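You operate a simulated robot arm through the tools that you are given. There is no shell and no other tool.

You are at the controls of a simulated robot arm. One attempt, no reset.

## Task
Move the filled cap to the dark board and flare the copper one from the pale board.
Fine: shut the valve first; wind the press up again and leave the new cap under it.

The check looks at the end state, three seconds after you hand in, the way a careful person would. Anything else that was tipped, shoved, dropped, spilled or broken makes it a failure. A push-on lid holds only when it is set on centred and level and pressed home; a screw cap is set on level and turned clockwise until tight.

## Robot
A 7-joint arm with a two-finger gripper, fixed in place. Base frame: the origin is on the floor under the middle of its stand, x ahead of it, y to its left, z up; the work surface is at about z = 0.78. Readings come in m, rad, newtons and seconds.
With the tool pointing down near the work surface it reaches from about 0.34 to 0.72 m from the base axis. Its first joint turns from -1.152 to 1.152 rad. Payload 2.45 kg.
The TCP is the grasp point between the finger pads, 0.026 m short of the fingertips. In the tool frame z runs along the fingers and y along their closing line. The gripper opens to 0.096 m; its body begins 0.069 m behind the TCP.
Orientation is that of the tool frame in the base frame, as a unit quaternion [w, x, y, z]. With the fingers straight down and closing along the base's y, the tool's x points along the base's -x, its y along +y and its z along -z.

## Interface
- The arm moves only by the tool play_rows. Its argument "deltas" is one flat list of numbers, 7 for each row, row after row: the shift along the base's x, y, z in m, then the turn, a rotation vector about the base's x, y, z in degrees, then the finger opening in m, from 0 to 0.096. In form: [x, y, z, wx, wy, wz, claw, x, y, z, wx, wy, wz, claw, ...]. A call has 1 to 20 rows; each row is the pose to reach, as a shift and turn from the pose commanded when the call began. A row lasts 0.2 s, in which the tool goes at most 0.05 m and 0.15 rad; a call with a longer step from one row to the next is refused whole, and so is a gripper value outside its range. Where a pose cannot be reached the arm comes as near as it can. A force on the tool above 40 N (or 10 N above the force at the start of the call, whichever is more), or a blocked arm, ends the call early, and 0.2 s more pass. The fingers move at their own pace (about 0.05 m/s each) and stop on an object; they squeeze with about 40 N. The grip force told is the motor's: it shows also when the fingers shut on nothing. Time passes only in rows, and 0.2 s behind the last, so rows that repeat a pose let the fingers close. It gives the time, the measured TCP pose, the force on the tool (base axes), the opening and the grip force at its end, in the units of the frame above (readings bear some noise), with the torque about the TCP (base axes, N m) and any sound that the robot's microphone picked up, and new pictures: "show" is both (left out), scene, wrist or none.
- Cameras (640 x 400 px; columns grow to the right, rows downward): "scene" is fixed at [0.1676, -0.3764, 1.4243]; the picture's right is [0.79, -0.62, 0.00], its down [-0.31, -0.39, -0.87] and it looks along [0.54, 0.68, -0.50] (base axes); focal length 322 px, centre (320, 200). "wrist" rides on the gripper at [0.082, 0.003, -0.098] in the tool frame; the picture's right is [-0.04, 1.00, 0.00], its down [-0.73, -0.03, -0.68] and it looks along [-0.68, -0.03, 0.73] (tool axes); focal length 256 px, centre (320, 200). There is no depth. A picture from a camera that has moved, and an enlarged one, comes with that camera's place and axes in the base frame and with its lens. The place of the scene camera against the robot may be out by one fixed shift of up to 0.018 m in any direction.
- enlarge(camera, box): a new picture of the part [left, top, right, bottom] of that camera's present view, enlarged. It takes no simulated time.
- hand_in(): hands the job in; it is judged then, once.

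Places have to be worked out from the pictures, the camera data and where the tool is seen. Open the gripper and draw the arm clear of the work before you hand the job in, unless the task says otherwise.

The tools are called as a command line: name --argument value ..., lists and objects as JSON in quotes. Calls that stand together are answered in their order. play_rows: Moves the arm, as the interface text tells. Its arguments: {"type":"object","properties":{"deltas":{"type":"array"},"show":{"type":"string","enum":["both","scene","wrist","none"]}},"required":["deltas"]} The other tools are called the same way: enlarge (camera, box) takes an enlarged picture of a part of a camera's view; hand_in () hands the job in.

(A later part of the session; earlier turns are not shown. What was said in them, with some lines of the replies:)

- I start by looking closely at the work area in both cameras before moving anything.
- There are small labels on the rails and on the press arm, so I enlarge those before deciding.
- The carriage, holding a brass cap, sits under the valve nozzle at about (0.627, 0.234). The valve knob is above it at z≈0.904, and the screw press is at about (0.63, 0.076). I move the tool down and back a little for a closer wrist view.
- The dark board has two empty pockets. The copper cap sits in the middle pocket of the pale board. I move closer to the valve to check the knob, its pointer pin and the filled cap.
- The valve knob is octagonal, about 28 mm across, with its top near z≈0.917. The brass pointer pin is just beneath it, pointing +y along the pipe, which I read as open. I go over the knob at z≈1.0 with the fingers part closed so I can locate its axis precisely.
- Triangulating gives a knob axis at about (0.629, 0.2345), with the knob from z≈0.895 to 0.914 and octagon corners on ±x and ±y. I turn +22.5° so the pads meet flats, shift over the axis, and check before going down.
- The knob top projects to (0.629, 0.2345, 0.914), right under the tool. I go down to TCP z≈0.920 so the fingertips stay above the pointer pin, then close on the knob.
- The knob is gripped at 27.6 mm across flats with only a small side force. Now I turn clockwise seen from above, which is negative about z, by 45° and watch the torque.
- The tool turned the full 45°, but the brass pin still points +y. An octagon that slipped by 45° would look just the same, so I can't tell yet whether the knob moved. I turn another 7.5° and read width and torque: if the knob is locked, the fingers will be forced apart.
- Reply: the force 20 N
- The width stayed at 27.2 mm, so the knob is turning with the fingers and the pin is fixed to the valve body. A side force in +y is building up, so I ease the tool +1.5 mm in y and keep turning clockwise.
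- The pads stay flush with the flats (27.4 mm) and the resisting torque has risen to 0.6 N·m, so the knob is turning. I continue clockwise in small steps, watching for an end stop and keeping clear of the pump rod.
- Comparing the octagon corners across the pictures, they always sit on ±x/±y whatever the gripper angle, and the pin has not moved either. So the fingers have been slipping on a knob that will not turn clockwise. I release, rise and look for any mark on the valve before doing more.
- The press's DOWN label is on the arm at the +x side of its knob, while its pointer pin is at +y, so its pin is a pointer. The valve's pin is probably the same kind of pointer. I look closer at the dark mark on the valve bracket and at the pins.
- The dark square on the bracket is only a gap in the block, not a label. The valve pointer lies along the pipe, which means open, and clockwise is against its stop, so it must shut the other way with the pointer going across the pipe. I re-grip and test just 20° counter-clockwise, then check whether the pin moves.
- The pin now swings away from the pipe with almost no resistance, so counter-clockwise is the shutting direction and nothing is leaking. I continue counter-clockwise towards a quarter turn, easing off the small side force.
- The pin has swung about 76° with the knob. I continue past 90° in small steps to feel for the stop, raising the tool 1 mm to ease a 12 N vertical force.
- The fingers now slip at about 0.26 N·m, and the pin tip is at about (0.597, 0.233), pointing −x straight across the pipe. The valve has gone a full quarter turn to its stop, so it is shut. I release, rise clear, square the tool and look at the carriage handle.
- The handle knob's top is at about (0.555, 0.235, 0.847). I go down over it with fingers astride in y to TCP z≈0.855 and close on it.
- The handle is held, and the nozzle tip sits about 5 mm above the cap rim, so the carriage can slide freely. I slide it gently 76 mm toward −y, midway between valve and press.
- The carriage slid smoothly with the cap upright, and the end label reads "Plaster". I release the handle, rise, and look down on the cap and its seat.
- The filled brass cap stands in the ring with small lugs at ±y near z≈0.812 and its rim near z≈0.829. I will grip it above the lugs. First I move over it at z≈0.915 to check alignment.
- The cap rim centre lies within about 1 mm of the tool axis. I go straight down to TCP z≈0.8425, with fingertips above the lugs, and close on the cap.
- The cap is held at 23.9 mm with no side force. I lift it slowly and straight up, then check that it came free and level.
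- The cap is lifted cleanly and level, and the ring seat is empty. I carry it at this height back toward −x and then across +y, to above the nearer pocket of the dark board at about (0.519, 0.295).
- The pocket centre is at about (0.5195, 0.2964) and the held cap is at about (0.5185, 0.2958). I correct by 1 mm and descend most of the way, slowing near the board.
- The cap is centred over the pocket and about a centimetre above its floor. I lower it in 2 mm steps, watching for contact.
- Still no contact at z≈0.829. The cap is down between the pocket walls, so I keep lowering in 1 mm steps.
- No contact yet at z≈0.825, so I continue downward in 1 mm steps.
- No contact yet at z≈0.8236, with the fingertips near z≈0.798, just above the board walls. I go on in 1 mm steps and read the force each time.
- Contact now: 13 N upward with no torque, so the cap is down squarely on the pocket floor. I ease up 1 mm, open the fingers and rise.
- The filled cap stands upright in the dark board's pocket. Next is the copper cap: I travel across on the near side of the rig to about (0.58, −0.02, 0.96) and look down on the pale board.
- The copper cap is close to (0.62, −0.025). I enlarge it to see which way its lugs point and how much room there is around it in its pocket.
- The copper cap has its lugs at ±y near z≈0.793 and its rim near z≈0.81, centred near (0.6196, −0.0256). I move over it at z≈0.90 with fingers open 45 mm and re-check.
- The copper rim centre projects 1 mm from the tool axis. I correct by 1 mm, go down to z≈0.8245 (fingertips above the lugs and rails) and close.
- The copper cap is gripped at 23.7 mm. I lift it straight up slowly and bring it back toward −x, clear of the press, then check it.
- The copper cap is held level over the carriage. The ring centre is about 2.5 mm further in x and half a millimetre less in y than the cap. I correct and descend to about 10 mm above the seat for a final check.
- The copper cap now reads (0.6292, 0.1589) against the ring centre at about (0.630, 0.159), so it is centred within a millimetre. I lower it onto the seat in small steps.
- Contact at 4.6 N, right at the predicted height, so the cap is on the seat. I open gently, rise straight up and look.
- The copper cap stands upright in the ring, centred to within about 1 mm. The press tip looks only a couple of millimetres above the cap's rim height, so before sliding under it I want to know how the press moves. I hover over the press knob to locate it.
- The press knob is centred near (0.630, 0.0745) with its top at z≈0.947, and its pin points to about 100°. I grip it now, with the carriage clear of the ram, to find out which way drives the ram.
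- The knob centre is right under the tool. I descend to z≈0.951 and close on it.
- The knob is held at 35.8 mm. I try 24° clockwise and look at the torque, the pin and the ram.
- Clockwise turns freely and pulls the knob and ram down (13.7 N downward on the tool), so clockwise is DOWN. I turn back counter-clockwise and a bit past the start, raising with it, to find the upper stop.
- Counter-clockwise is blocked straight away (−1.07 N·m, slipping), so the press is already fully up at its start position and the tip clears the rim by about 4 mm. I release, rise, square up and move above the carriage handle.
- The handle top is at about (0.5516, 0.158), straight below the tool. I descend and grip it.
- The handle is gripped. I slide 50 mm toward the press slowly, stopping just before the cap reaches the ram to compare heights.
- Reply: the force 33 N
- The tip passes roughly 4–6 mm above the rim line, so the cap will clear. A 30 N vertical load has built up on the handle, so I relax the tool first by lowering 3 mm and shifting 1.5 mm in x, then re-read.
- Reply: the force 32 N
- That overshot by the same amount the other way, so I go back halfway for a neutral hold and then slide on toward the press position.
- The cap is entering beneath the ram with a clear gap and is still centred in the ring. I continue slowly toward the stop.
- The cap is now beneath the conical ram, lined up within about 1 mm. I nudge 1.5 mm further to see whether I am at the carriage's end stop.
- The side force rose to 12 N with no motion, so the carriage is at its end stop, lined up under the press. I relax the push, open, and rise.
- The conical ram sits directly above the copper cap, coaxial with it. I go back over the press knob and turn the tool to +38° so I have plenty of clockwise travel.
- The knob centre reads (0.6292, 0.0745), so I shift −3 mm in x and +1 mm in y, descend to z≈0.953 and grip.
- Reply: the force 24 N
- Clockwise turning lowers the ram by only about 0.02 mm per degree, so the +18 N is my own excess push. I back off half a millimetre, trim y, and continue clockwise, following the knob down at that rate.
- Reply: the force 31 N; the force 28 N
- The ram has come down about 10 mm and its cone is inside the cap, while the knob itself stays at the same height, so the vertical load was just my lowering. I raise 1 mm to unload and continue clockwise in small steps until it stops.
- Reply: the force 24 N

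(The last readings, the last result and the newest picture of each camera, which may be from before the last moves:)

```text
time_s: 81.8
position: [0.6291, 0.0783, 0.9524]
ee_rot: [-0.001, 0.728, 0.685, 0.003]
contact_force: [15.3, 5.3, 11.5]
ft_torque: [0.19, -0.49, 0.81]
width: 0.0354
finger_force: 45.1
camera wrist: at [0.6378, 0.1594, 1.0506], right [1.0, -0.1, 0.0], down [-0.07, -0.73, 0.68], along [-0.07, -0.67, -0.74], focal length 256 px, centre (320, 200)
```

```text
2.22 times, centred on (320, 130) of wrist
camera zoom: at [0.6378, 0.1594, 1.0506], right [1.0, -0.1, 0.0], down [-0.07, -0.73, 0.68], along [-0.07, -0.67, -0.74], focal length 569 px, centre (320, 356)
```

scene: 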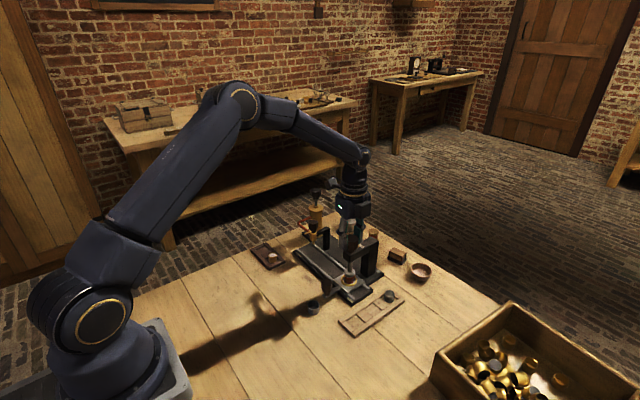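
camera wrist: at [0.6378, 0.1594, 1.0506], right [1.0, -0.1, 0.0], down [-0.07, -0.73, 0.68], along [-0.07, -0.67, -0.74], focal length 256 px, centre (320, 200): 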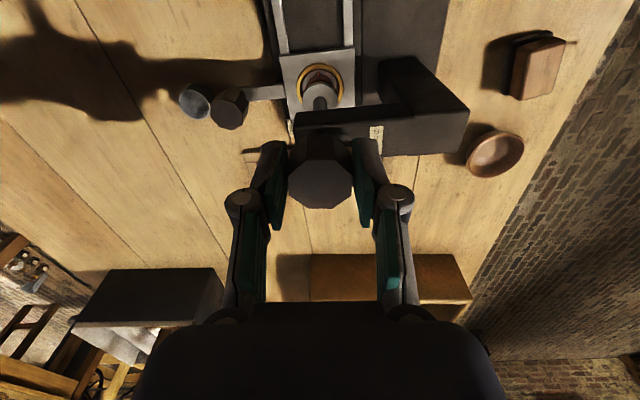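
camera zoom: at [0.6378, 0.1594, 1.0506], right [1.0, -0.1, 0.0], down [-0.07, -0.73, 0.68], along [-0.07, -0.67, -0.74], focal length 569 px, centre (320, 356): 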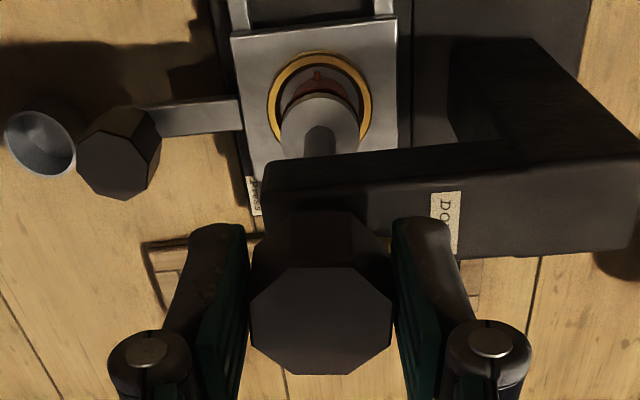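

The pin now points straight at DOWN and the fingers slip at 0.8 N·m, so the press is at its lower stop with the cone fully home in the cap. I now wind it back up counter-clockwise the whole way.

play_rows --deltas '[0.0005, 0, 0.0005, 0, 0, 7.5, 0.02, 0.0005, 0, 0.0005, 0, 0, 15, 0.02, 0.0005, 0, 0.0005, 0, 0, 22.5, 0.02, 0.0005, 0, 0.0005, 0, 0, 30, 0.02, 0.0005, 0, 0.0005, 0, 0, 37.5, 0.02, 0.0005, 0, 0.0005, 0, 0, 45, 0.02, 0.0005, 0, 0.0005, 0, 0, 52.5, 0.02, 0.0005, 0, 0.0005, 0, 0, 60, 0.02]' --show "scene"

enlarge --camera "scene" --box '[330, 235, 380, 285]'

```text
time_s: 83.6
position: [0.6268, 0.078, 0.9513]
ee_rot: [-0.004, 0.287, 0.958, 0.0]
contact_force: [-16.0, 19.9, 7.7]
ft_torque: [0.19, -0.11, 0.04]
width: 0.0352
finger_force: 44.6
```

scene: 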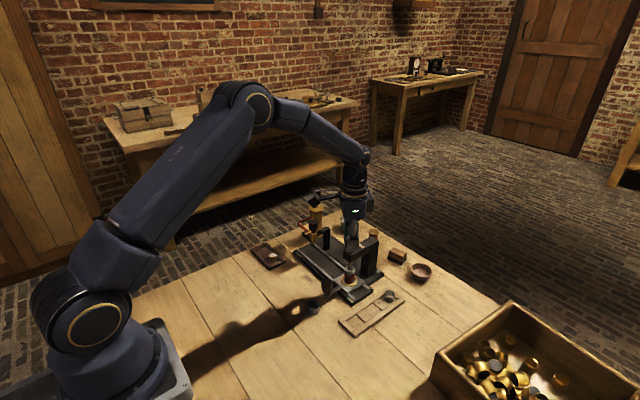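

```text
8.00 times, centred on (355, 260) of scene
camera zoom: at [0.167, -0.3759, 1.4246], right [0.79, -0.62, 0.0], down [-0.31, -0.39, -0.87], along [0.54, 0.68, -0.5], focal length 2579 px, centre (40, -280)
```

zoom: 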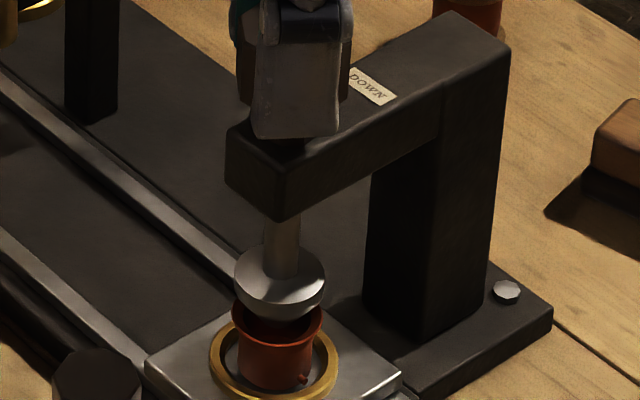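

The cap's rim is visibly flared outward and the ram is rising. I keep winding counter-clockwise to the upper stop.

play_rows --deltas '[-0.0006, 0.0006, 0, 0, 0, 7.5, 0.02, -0.0006, 0.0006, 0, 0, 0, 15, 0.02, -0.0006, 0.0006, 0, 0, 0, 22.5, 0.02, -0.0006, 0.0006, 0, 0, 0, 30, 0.02, -0.0006, 0.0006, 0, 0, 0, 37.5, 0.02, -0.0006, 0.0006, 0, 0, 0, 45, 0.02]' --show "none"

play_rows --deltas '[0, 0, 0, 0, 0, 6, 0.02, 0, 0, 0, 0, 0, 12, 0.02, 0, 0, 0, 0, 0, 18, 0.02]' --show "both"

enlarge --camera "scene" --box '[330, 235, 380, 285]'

enlarge --camera "wrist" --box '[230, 40, 410, 220]'

```text
time_s: 85.0
position: [0.6265, 0.0745, 0.9527]
ee_rot: [-0.005, -0.101, 0.995, 0.0]
contact_force: [-25.0, 4.4, -4.9]
ft_torque: [0.23, 0.06, 0.04]
width: 0.0356
finger_force: 44.9
```

```text
time_s: 85.8
position: [0.6279, 0.0749, 0.9523]
ee_rot: [-0.002, -0.256, 0.967, 0.0]
contact_force: [-14.4, -0.4, -11.6]
ft_torque: [-0.58, 0.67, -0.07]
width: 0.0353
finger_force: 44.8
camera wrist: at [0.5561, 0.037, 1.0507], right [-0.46, 0.89, 0.0], down [0.65, 0.34, 0.68], along [0.6, 0.31, -0.74], focal length 256 px, centre (320, 200)
```

scene: 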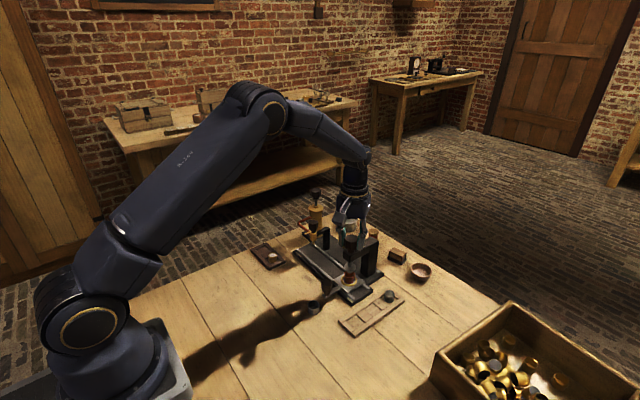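
wrist: 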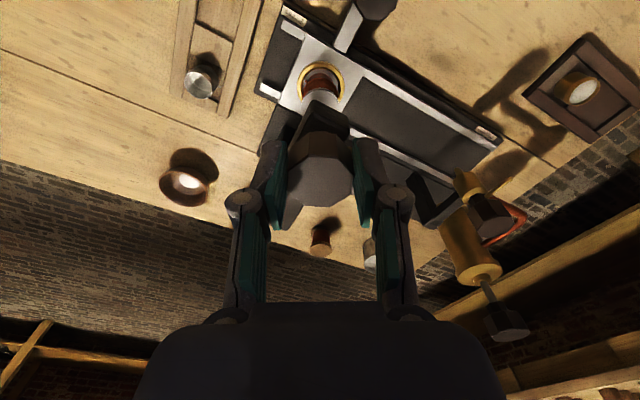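

```text
8.00 times, centred on (355, 260) of scene
camera zoom: at [0.1675, -0.3764, 1.4244], right [0.79, -0.62, 0.0], down [-0.31, -0.39, -0.87], along [0.54, 0.68, -0.5], focal length 2579 px, centre (40, -280)
```

zoom: 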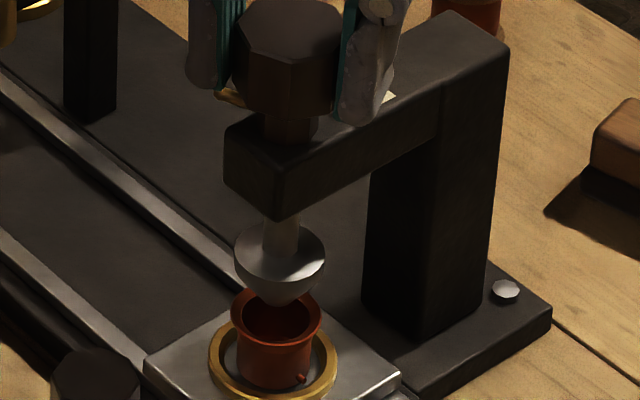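

```text
2.22 times, centred on (320, 130) of wrist
camera zoom: at [0.5561, 0.037, 1.0507], right [-0.46, 0.89, 0.0], down [0.65, 0.34, 0.68], along [0.6, 0.31, -0.74], focal length 569 px, centre (320, 356)
```

zoom: 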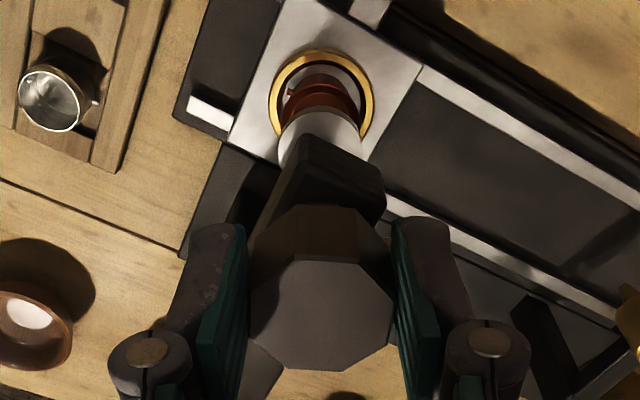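

The flare is clean and the ram is almost back up. There is no stop torque yet, so I turn further until it slips against the upper stop.

play_rows --deltas '[-0.0005, 0, 0.0003, 0, 0, 6, 0.02, -0.0005, 0, 0.0003, 0, 0, 12, 0.02]' --show "none"

play_rows --deltas '[0, 0, 0, 0, 0, 6, 0.02, 0, 0, 0, 0, 0, 12, 0.02]' --show "both"

enlarge --camera "scene" --box '[330, 235, 380, 285]'

enlarge --camera "wrist" --box '[230, 40, 410, 220]'

```text
time_s: 86.4
position: [0.6303, 0.0769, 0.9532]
ee_rot: [0.002, -0.356, 0.935, 0.0]
contact_force: [1.1, 0.5, -14.9]
ft_torque: [0.08, -0.05, -0.8]
width: 0.0353
finger_force: 45.0
```

```text
time_s: 87.0
position: [0.63, 0.074, 0.9542]
ee_rot: [0.002, -0.451, 0.893, -0.001]
contact_force: [3.6, -3.2, -3.4]
ft_torque: [-0.04, 0.02, -0.35]
width: 0.0353
finger_force: 45.0
camera wrist: at [0.5783, 0.0114, 1.0521], right [-0.78, 0.62, 0.0], down [0.46, 0.57, 0.68], along [0.43, 0.53, -0.73], focal length 256 px, centre (320, 200)
```

scene: 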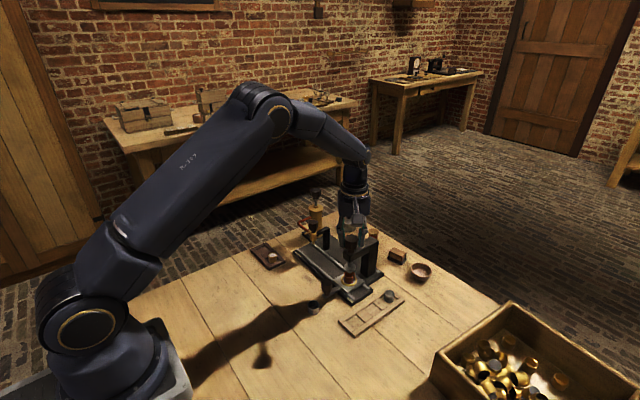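
wrist: 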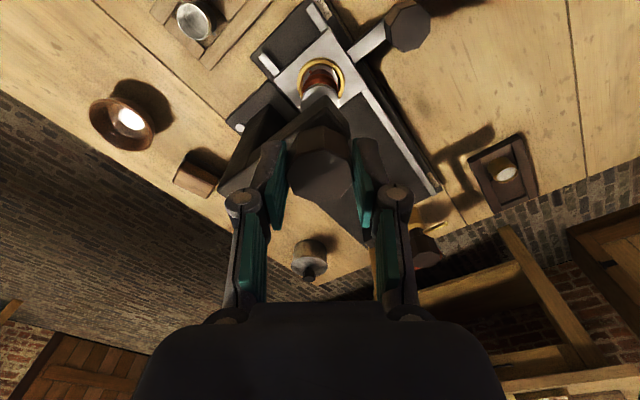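

```text
8.00 times, centred on (355, 260) of scene
camera zoom: at [0.1677, -0.3765, 1.4243], right [0.79, -0.62, 0.0], down [-0.31, -0.39, -0.87], along [0.54, 0.68, -0.5], focal length 2579 px, centre (40, -280)
```

zoom: 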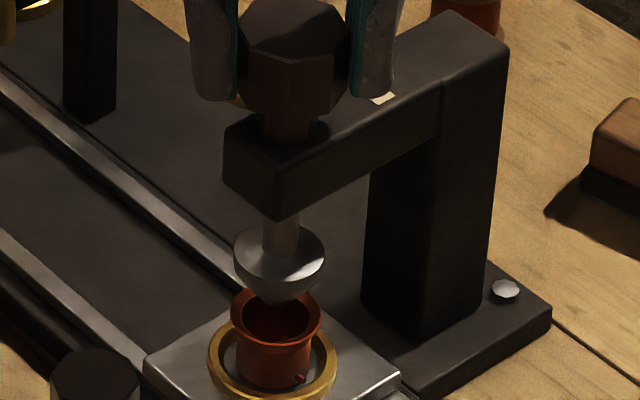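

```text
2.22 times, centred on (320, 130) of wrist
camera zoom: at [0.5783, 0.0114, 1.0521], right [-0.78, 0.62, 0.0], down [0.46, 0.57, 0.68], along [0.43, 0.53, -0.73], focal length 569 px, centre (320, 356)
```

zoom: 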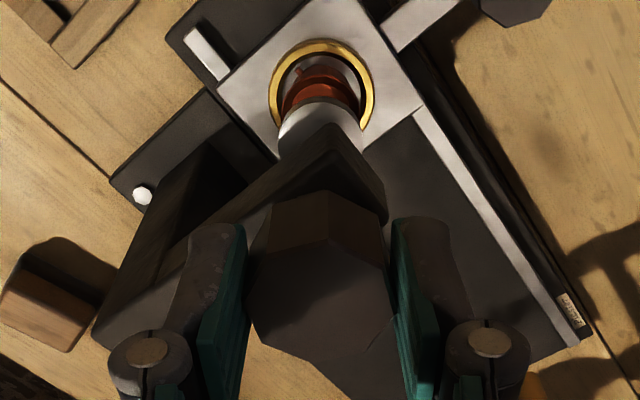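

The torque reached −0.8 N·m and then slipped, so the press is fully up at its stop. I open, lift straight off, square the tool and withdraw clear of the work.

play_rows --deltas '[0, 0, 0, 0, 0, 0, 0.045, 0, 0, 0, 0, 0, 0, 0.056, 0, 0, 0.03, 0, 0, 0, 0.056, 0, 0, 0.07, 0, 0, 0, 0.056, 0, 0, 0.11, 0, 0, 0, 0.06, -0.03, 0.005, 0.12, 0, 0, -8, 0.06, -0.06, 0.01, 0.13, 0, 0, -16, 0.06, -0.09, 0.02, 0.14, 0, 0, -24, 0.06, -0.12, 0.03, 0.15, 0, 0, -32, 0.06, -0.15, 0.04, 0.16, 0, 0, -40, 0.06, -0.17, 0.05, 0.17, 0, 0, -48, 0.06, -0.17, 0.055, 0.18, 0, 0, -53.5, 0.06]'

enlarge --camera "wrist" --box '[160, 20, 480, 240]'

enlarge --camera "scene" --box '[330, 235, 380, 285]'

enlarge --camera "scene" --box '[240, 190, 440, 340]'

enlarge --camera "scene" --box '[285, 205, 345, 265]'

```text
time_s: 89.6
position: [0.4597, 0.1308, 1.133]
ee_rot: [0.0, 0.001, 1.0, 0.0]
contact_force: [0.5, -0.4, -0.2]
ft_torque: [0.0, 0.0, -0.01]
width: 0.0601
finger_force: 0.0
camera wrist: at [0.3771, 0.1345, 1.2309], right [0.04, 1.0, 0.0], down [0.73, -0.03, 0.68], along [0.68, -0.03, -0.73], focal length 256 px, centre (320, 200)
```

scene: 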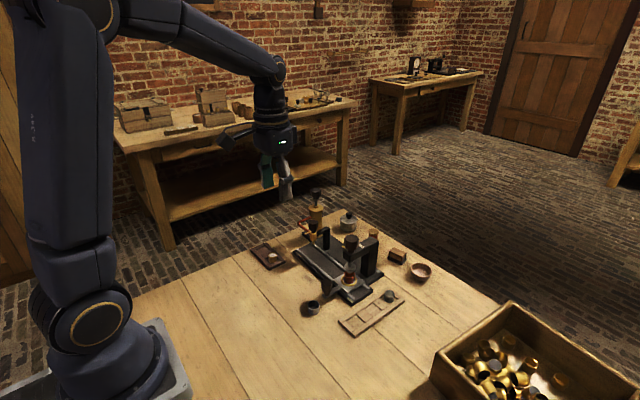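
wrist: 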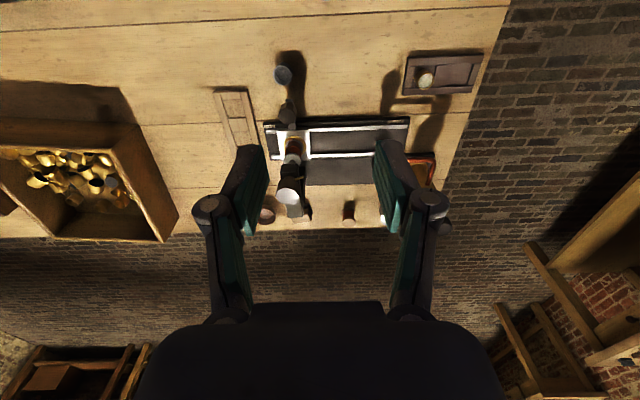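

```text
1.82 times, centred on (320, 130) of wrist
camera zoom: at [0.3771, 0.1345, 1.2309], right [0.04, 1.0, 0.0], down [0.73, -0.03, 0.68], along [0.68, -0.03, -0.73], focal length 465 px, centre (320, 327)
```

zoom: 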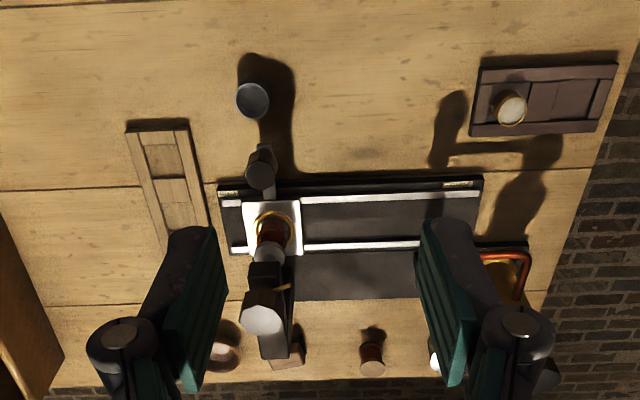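

```text
8.00 times, centred on (355, 260) of scene
camera zoom: at [0.1676, -0.3764, 1.4243], right [0.79, -0.62, 0.0], down [-0.31, -0.39, -0.87], along [0.54, 0.68, -0.5], focal length 2579 px, centre (40, -280)
```

zoom: 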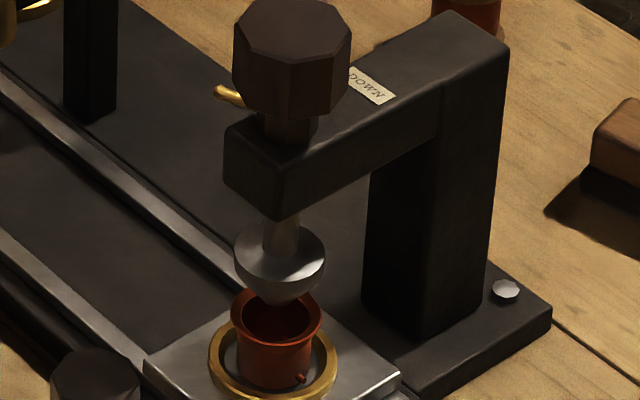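

```text
2.67 times, centred on (340, 265) of scene
camera zoom: at [0.1676, -0.3764, 1.4243], right [0.79, -0.62, 0.0], down [-0.31, -0.39, -0.87], along [0.54, 0.68, -0.5], focal length 860 px, centre (267, 27)
```

zoom: 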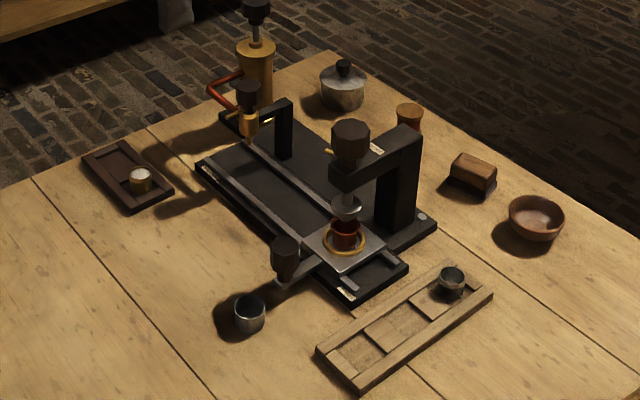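

```text
6.67 times, centred on (315, 235) of scene
camera zoom: at [0.1676, -0.3764, 1.4243], right [0.79, -0.62, 0.0], down [-0.31, -0.39, -0.87], along [0.54, 0.68, -0.5], focal length 2149 px, centre (353, -33)
```

zoom: 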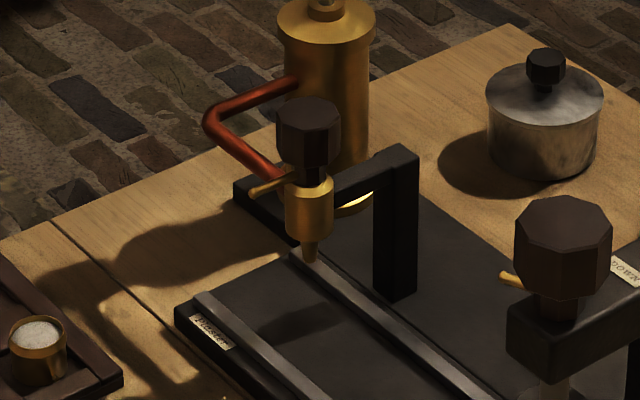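

Everything checks out:
- The valve pointer lies across the pipe.
- The filled cap stands in the dark board's pocket.
- The flared copper cap is in its ring under the raised ram.
- Nothing else has been disturbed.

I open the gripper fully and raise the arm a little more before handing in.

play_rows --deltas '[0, 0, 0.03, 0, 0, 0, 0.08, 0, 0.01, 0.06, 0, 0, 0, 0.096, 0, 0.02, 0.08, 0, 0, 0, 0.096, 0, 0.02, 0.08, 0, 0, 0, 0.096]'

enlarge --camera "scene" --box '[240, 190, 440, 340]'

```text
time_s: 90.6
position: [0.4596, 0.1505, 1.2148]
ee_rot: [0.0, -0.001, 1.0, 0.0]
contact_force: [0.0, -0.2, -0.8]
ft_torque: [-0.01, -0.01, 0.0]
width: 0.096
finger_force: 0.2
camera wrist: at [0.3773, 0.1534, 1.3127], right [0.04, 1.0, 0.0], down [0.73, -0.03, 0.68], along [0.68, -0.03, -0.73], focal length 256 px, centre (320, 200)
```

scene: 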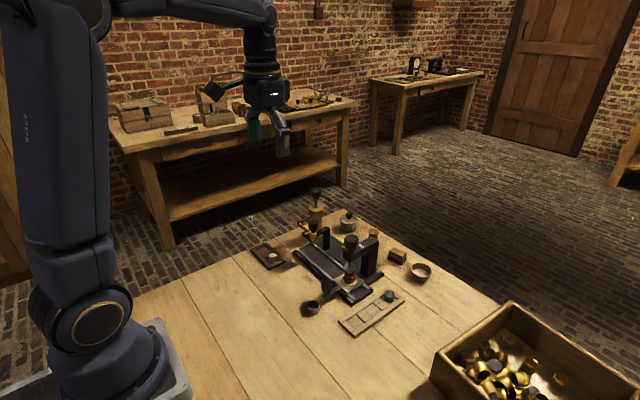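
wrist: 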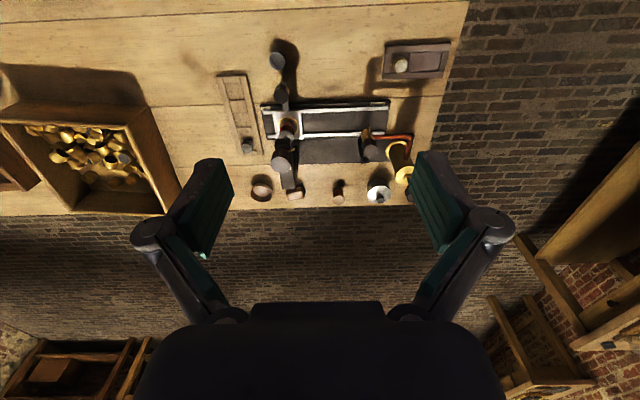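

```text
2.67 times, centred on (340, 265) of scene
camera zoom: at [0.1676, -0.3764, 1.4243], right [0.79, -0.62, 0.0], down [-0.31, -0.39, -0.87], along [0.54, 0.68, -0.5], focal length 860 px, centre (267, 27)
```

zoom: 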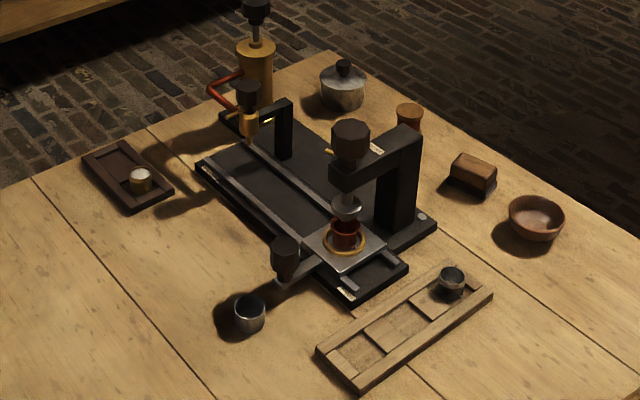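

The arm is clear with the gripper open, and the final picture shows the valve shut, the filled cap on the dark board and the flared copper cap under the raised press. I hand the job in.

hand_in

```text
The job is handed in.
```

I finished the job and handed it in; I haven't seen the check's verdict.

- **Valve:** It is shut. It would not turn clockwise, so I closed it counter-clockwise a quarter turn to its stop, and its pointer now lies across the pipe.
- **Filled cap:** It stands upright in one of the two pockets of the dark board.
- **Copper cap:** I set it in the carriage ring and slid the carriage to its end stop under the press. I wound the press fully down, and the rim came out flared.
- **Press:** It is wound back up to its upper stop, with the copper cap left under it.

In the last pictures nothing else on the table had moved and nothing had spilled. The gripper is open and the arm is clear of the work.
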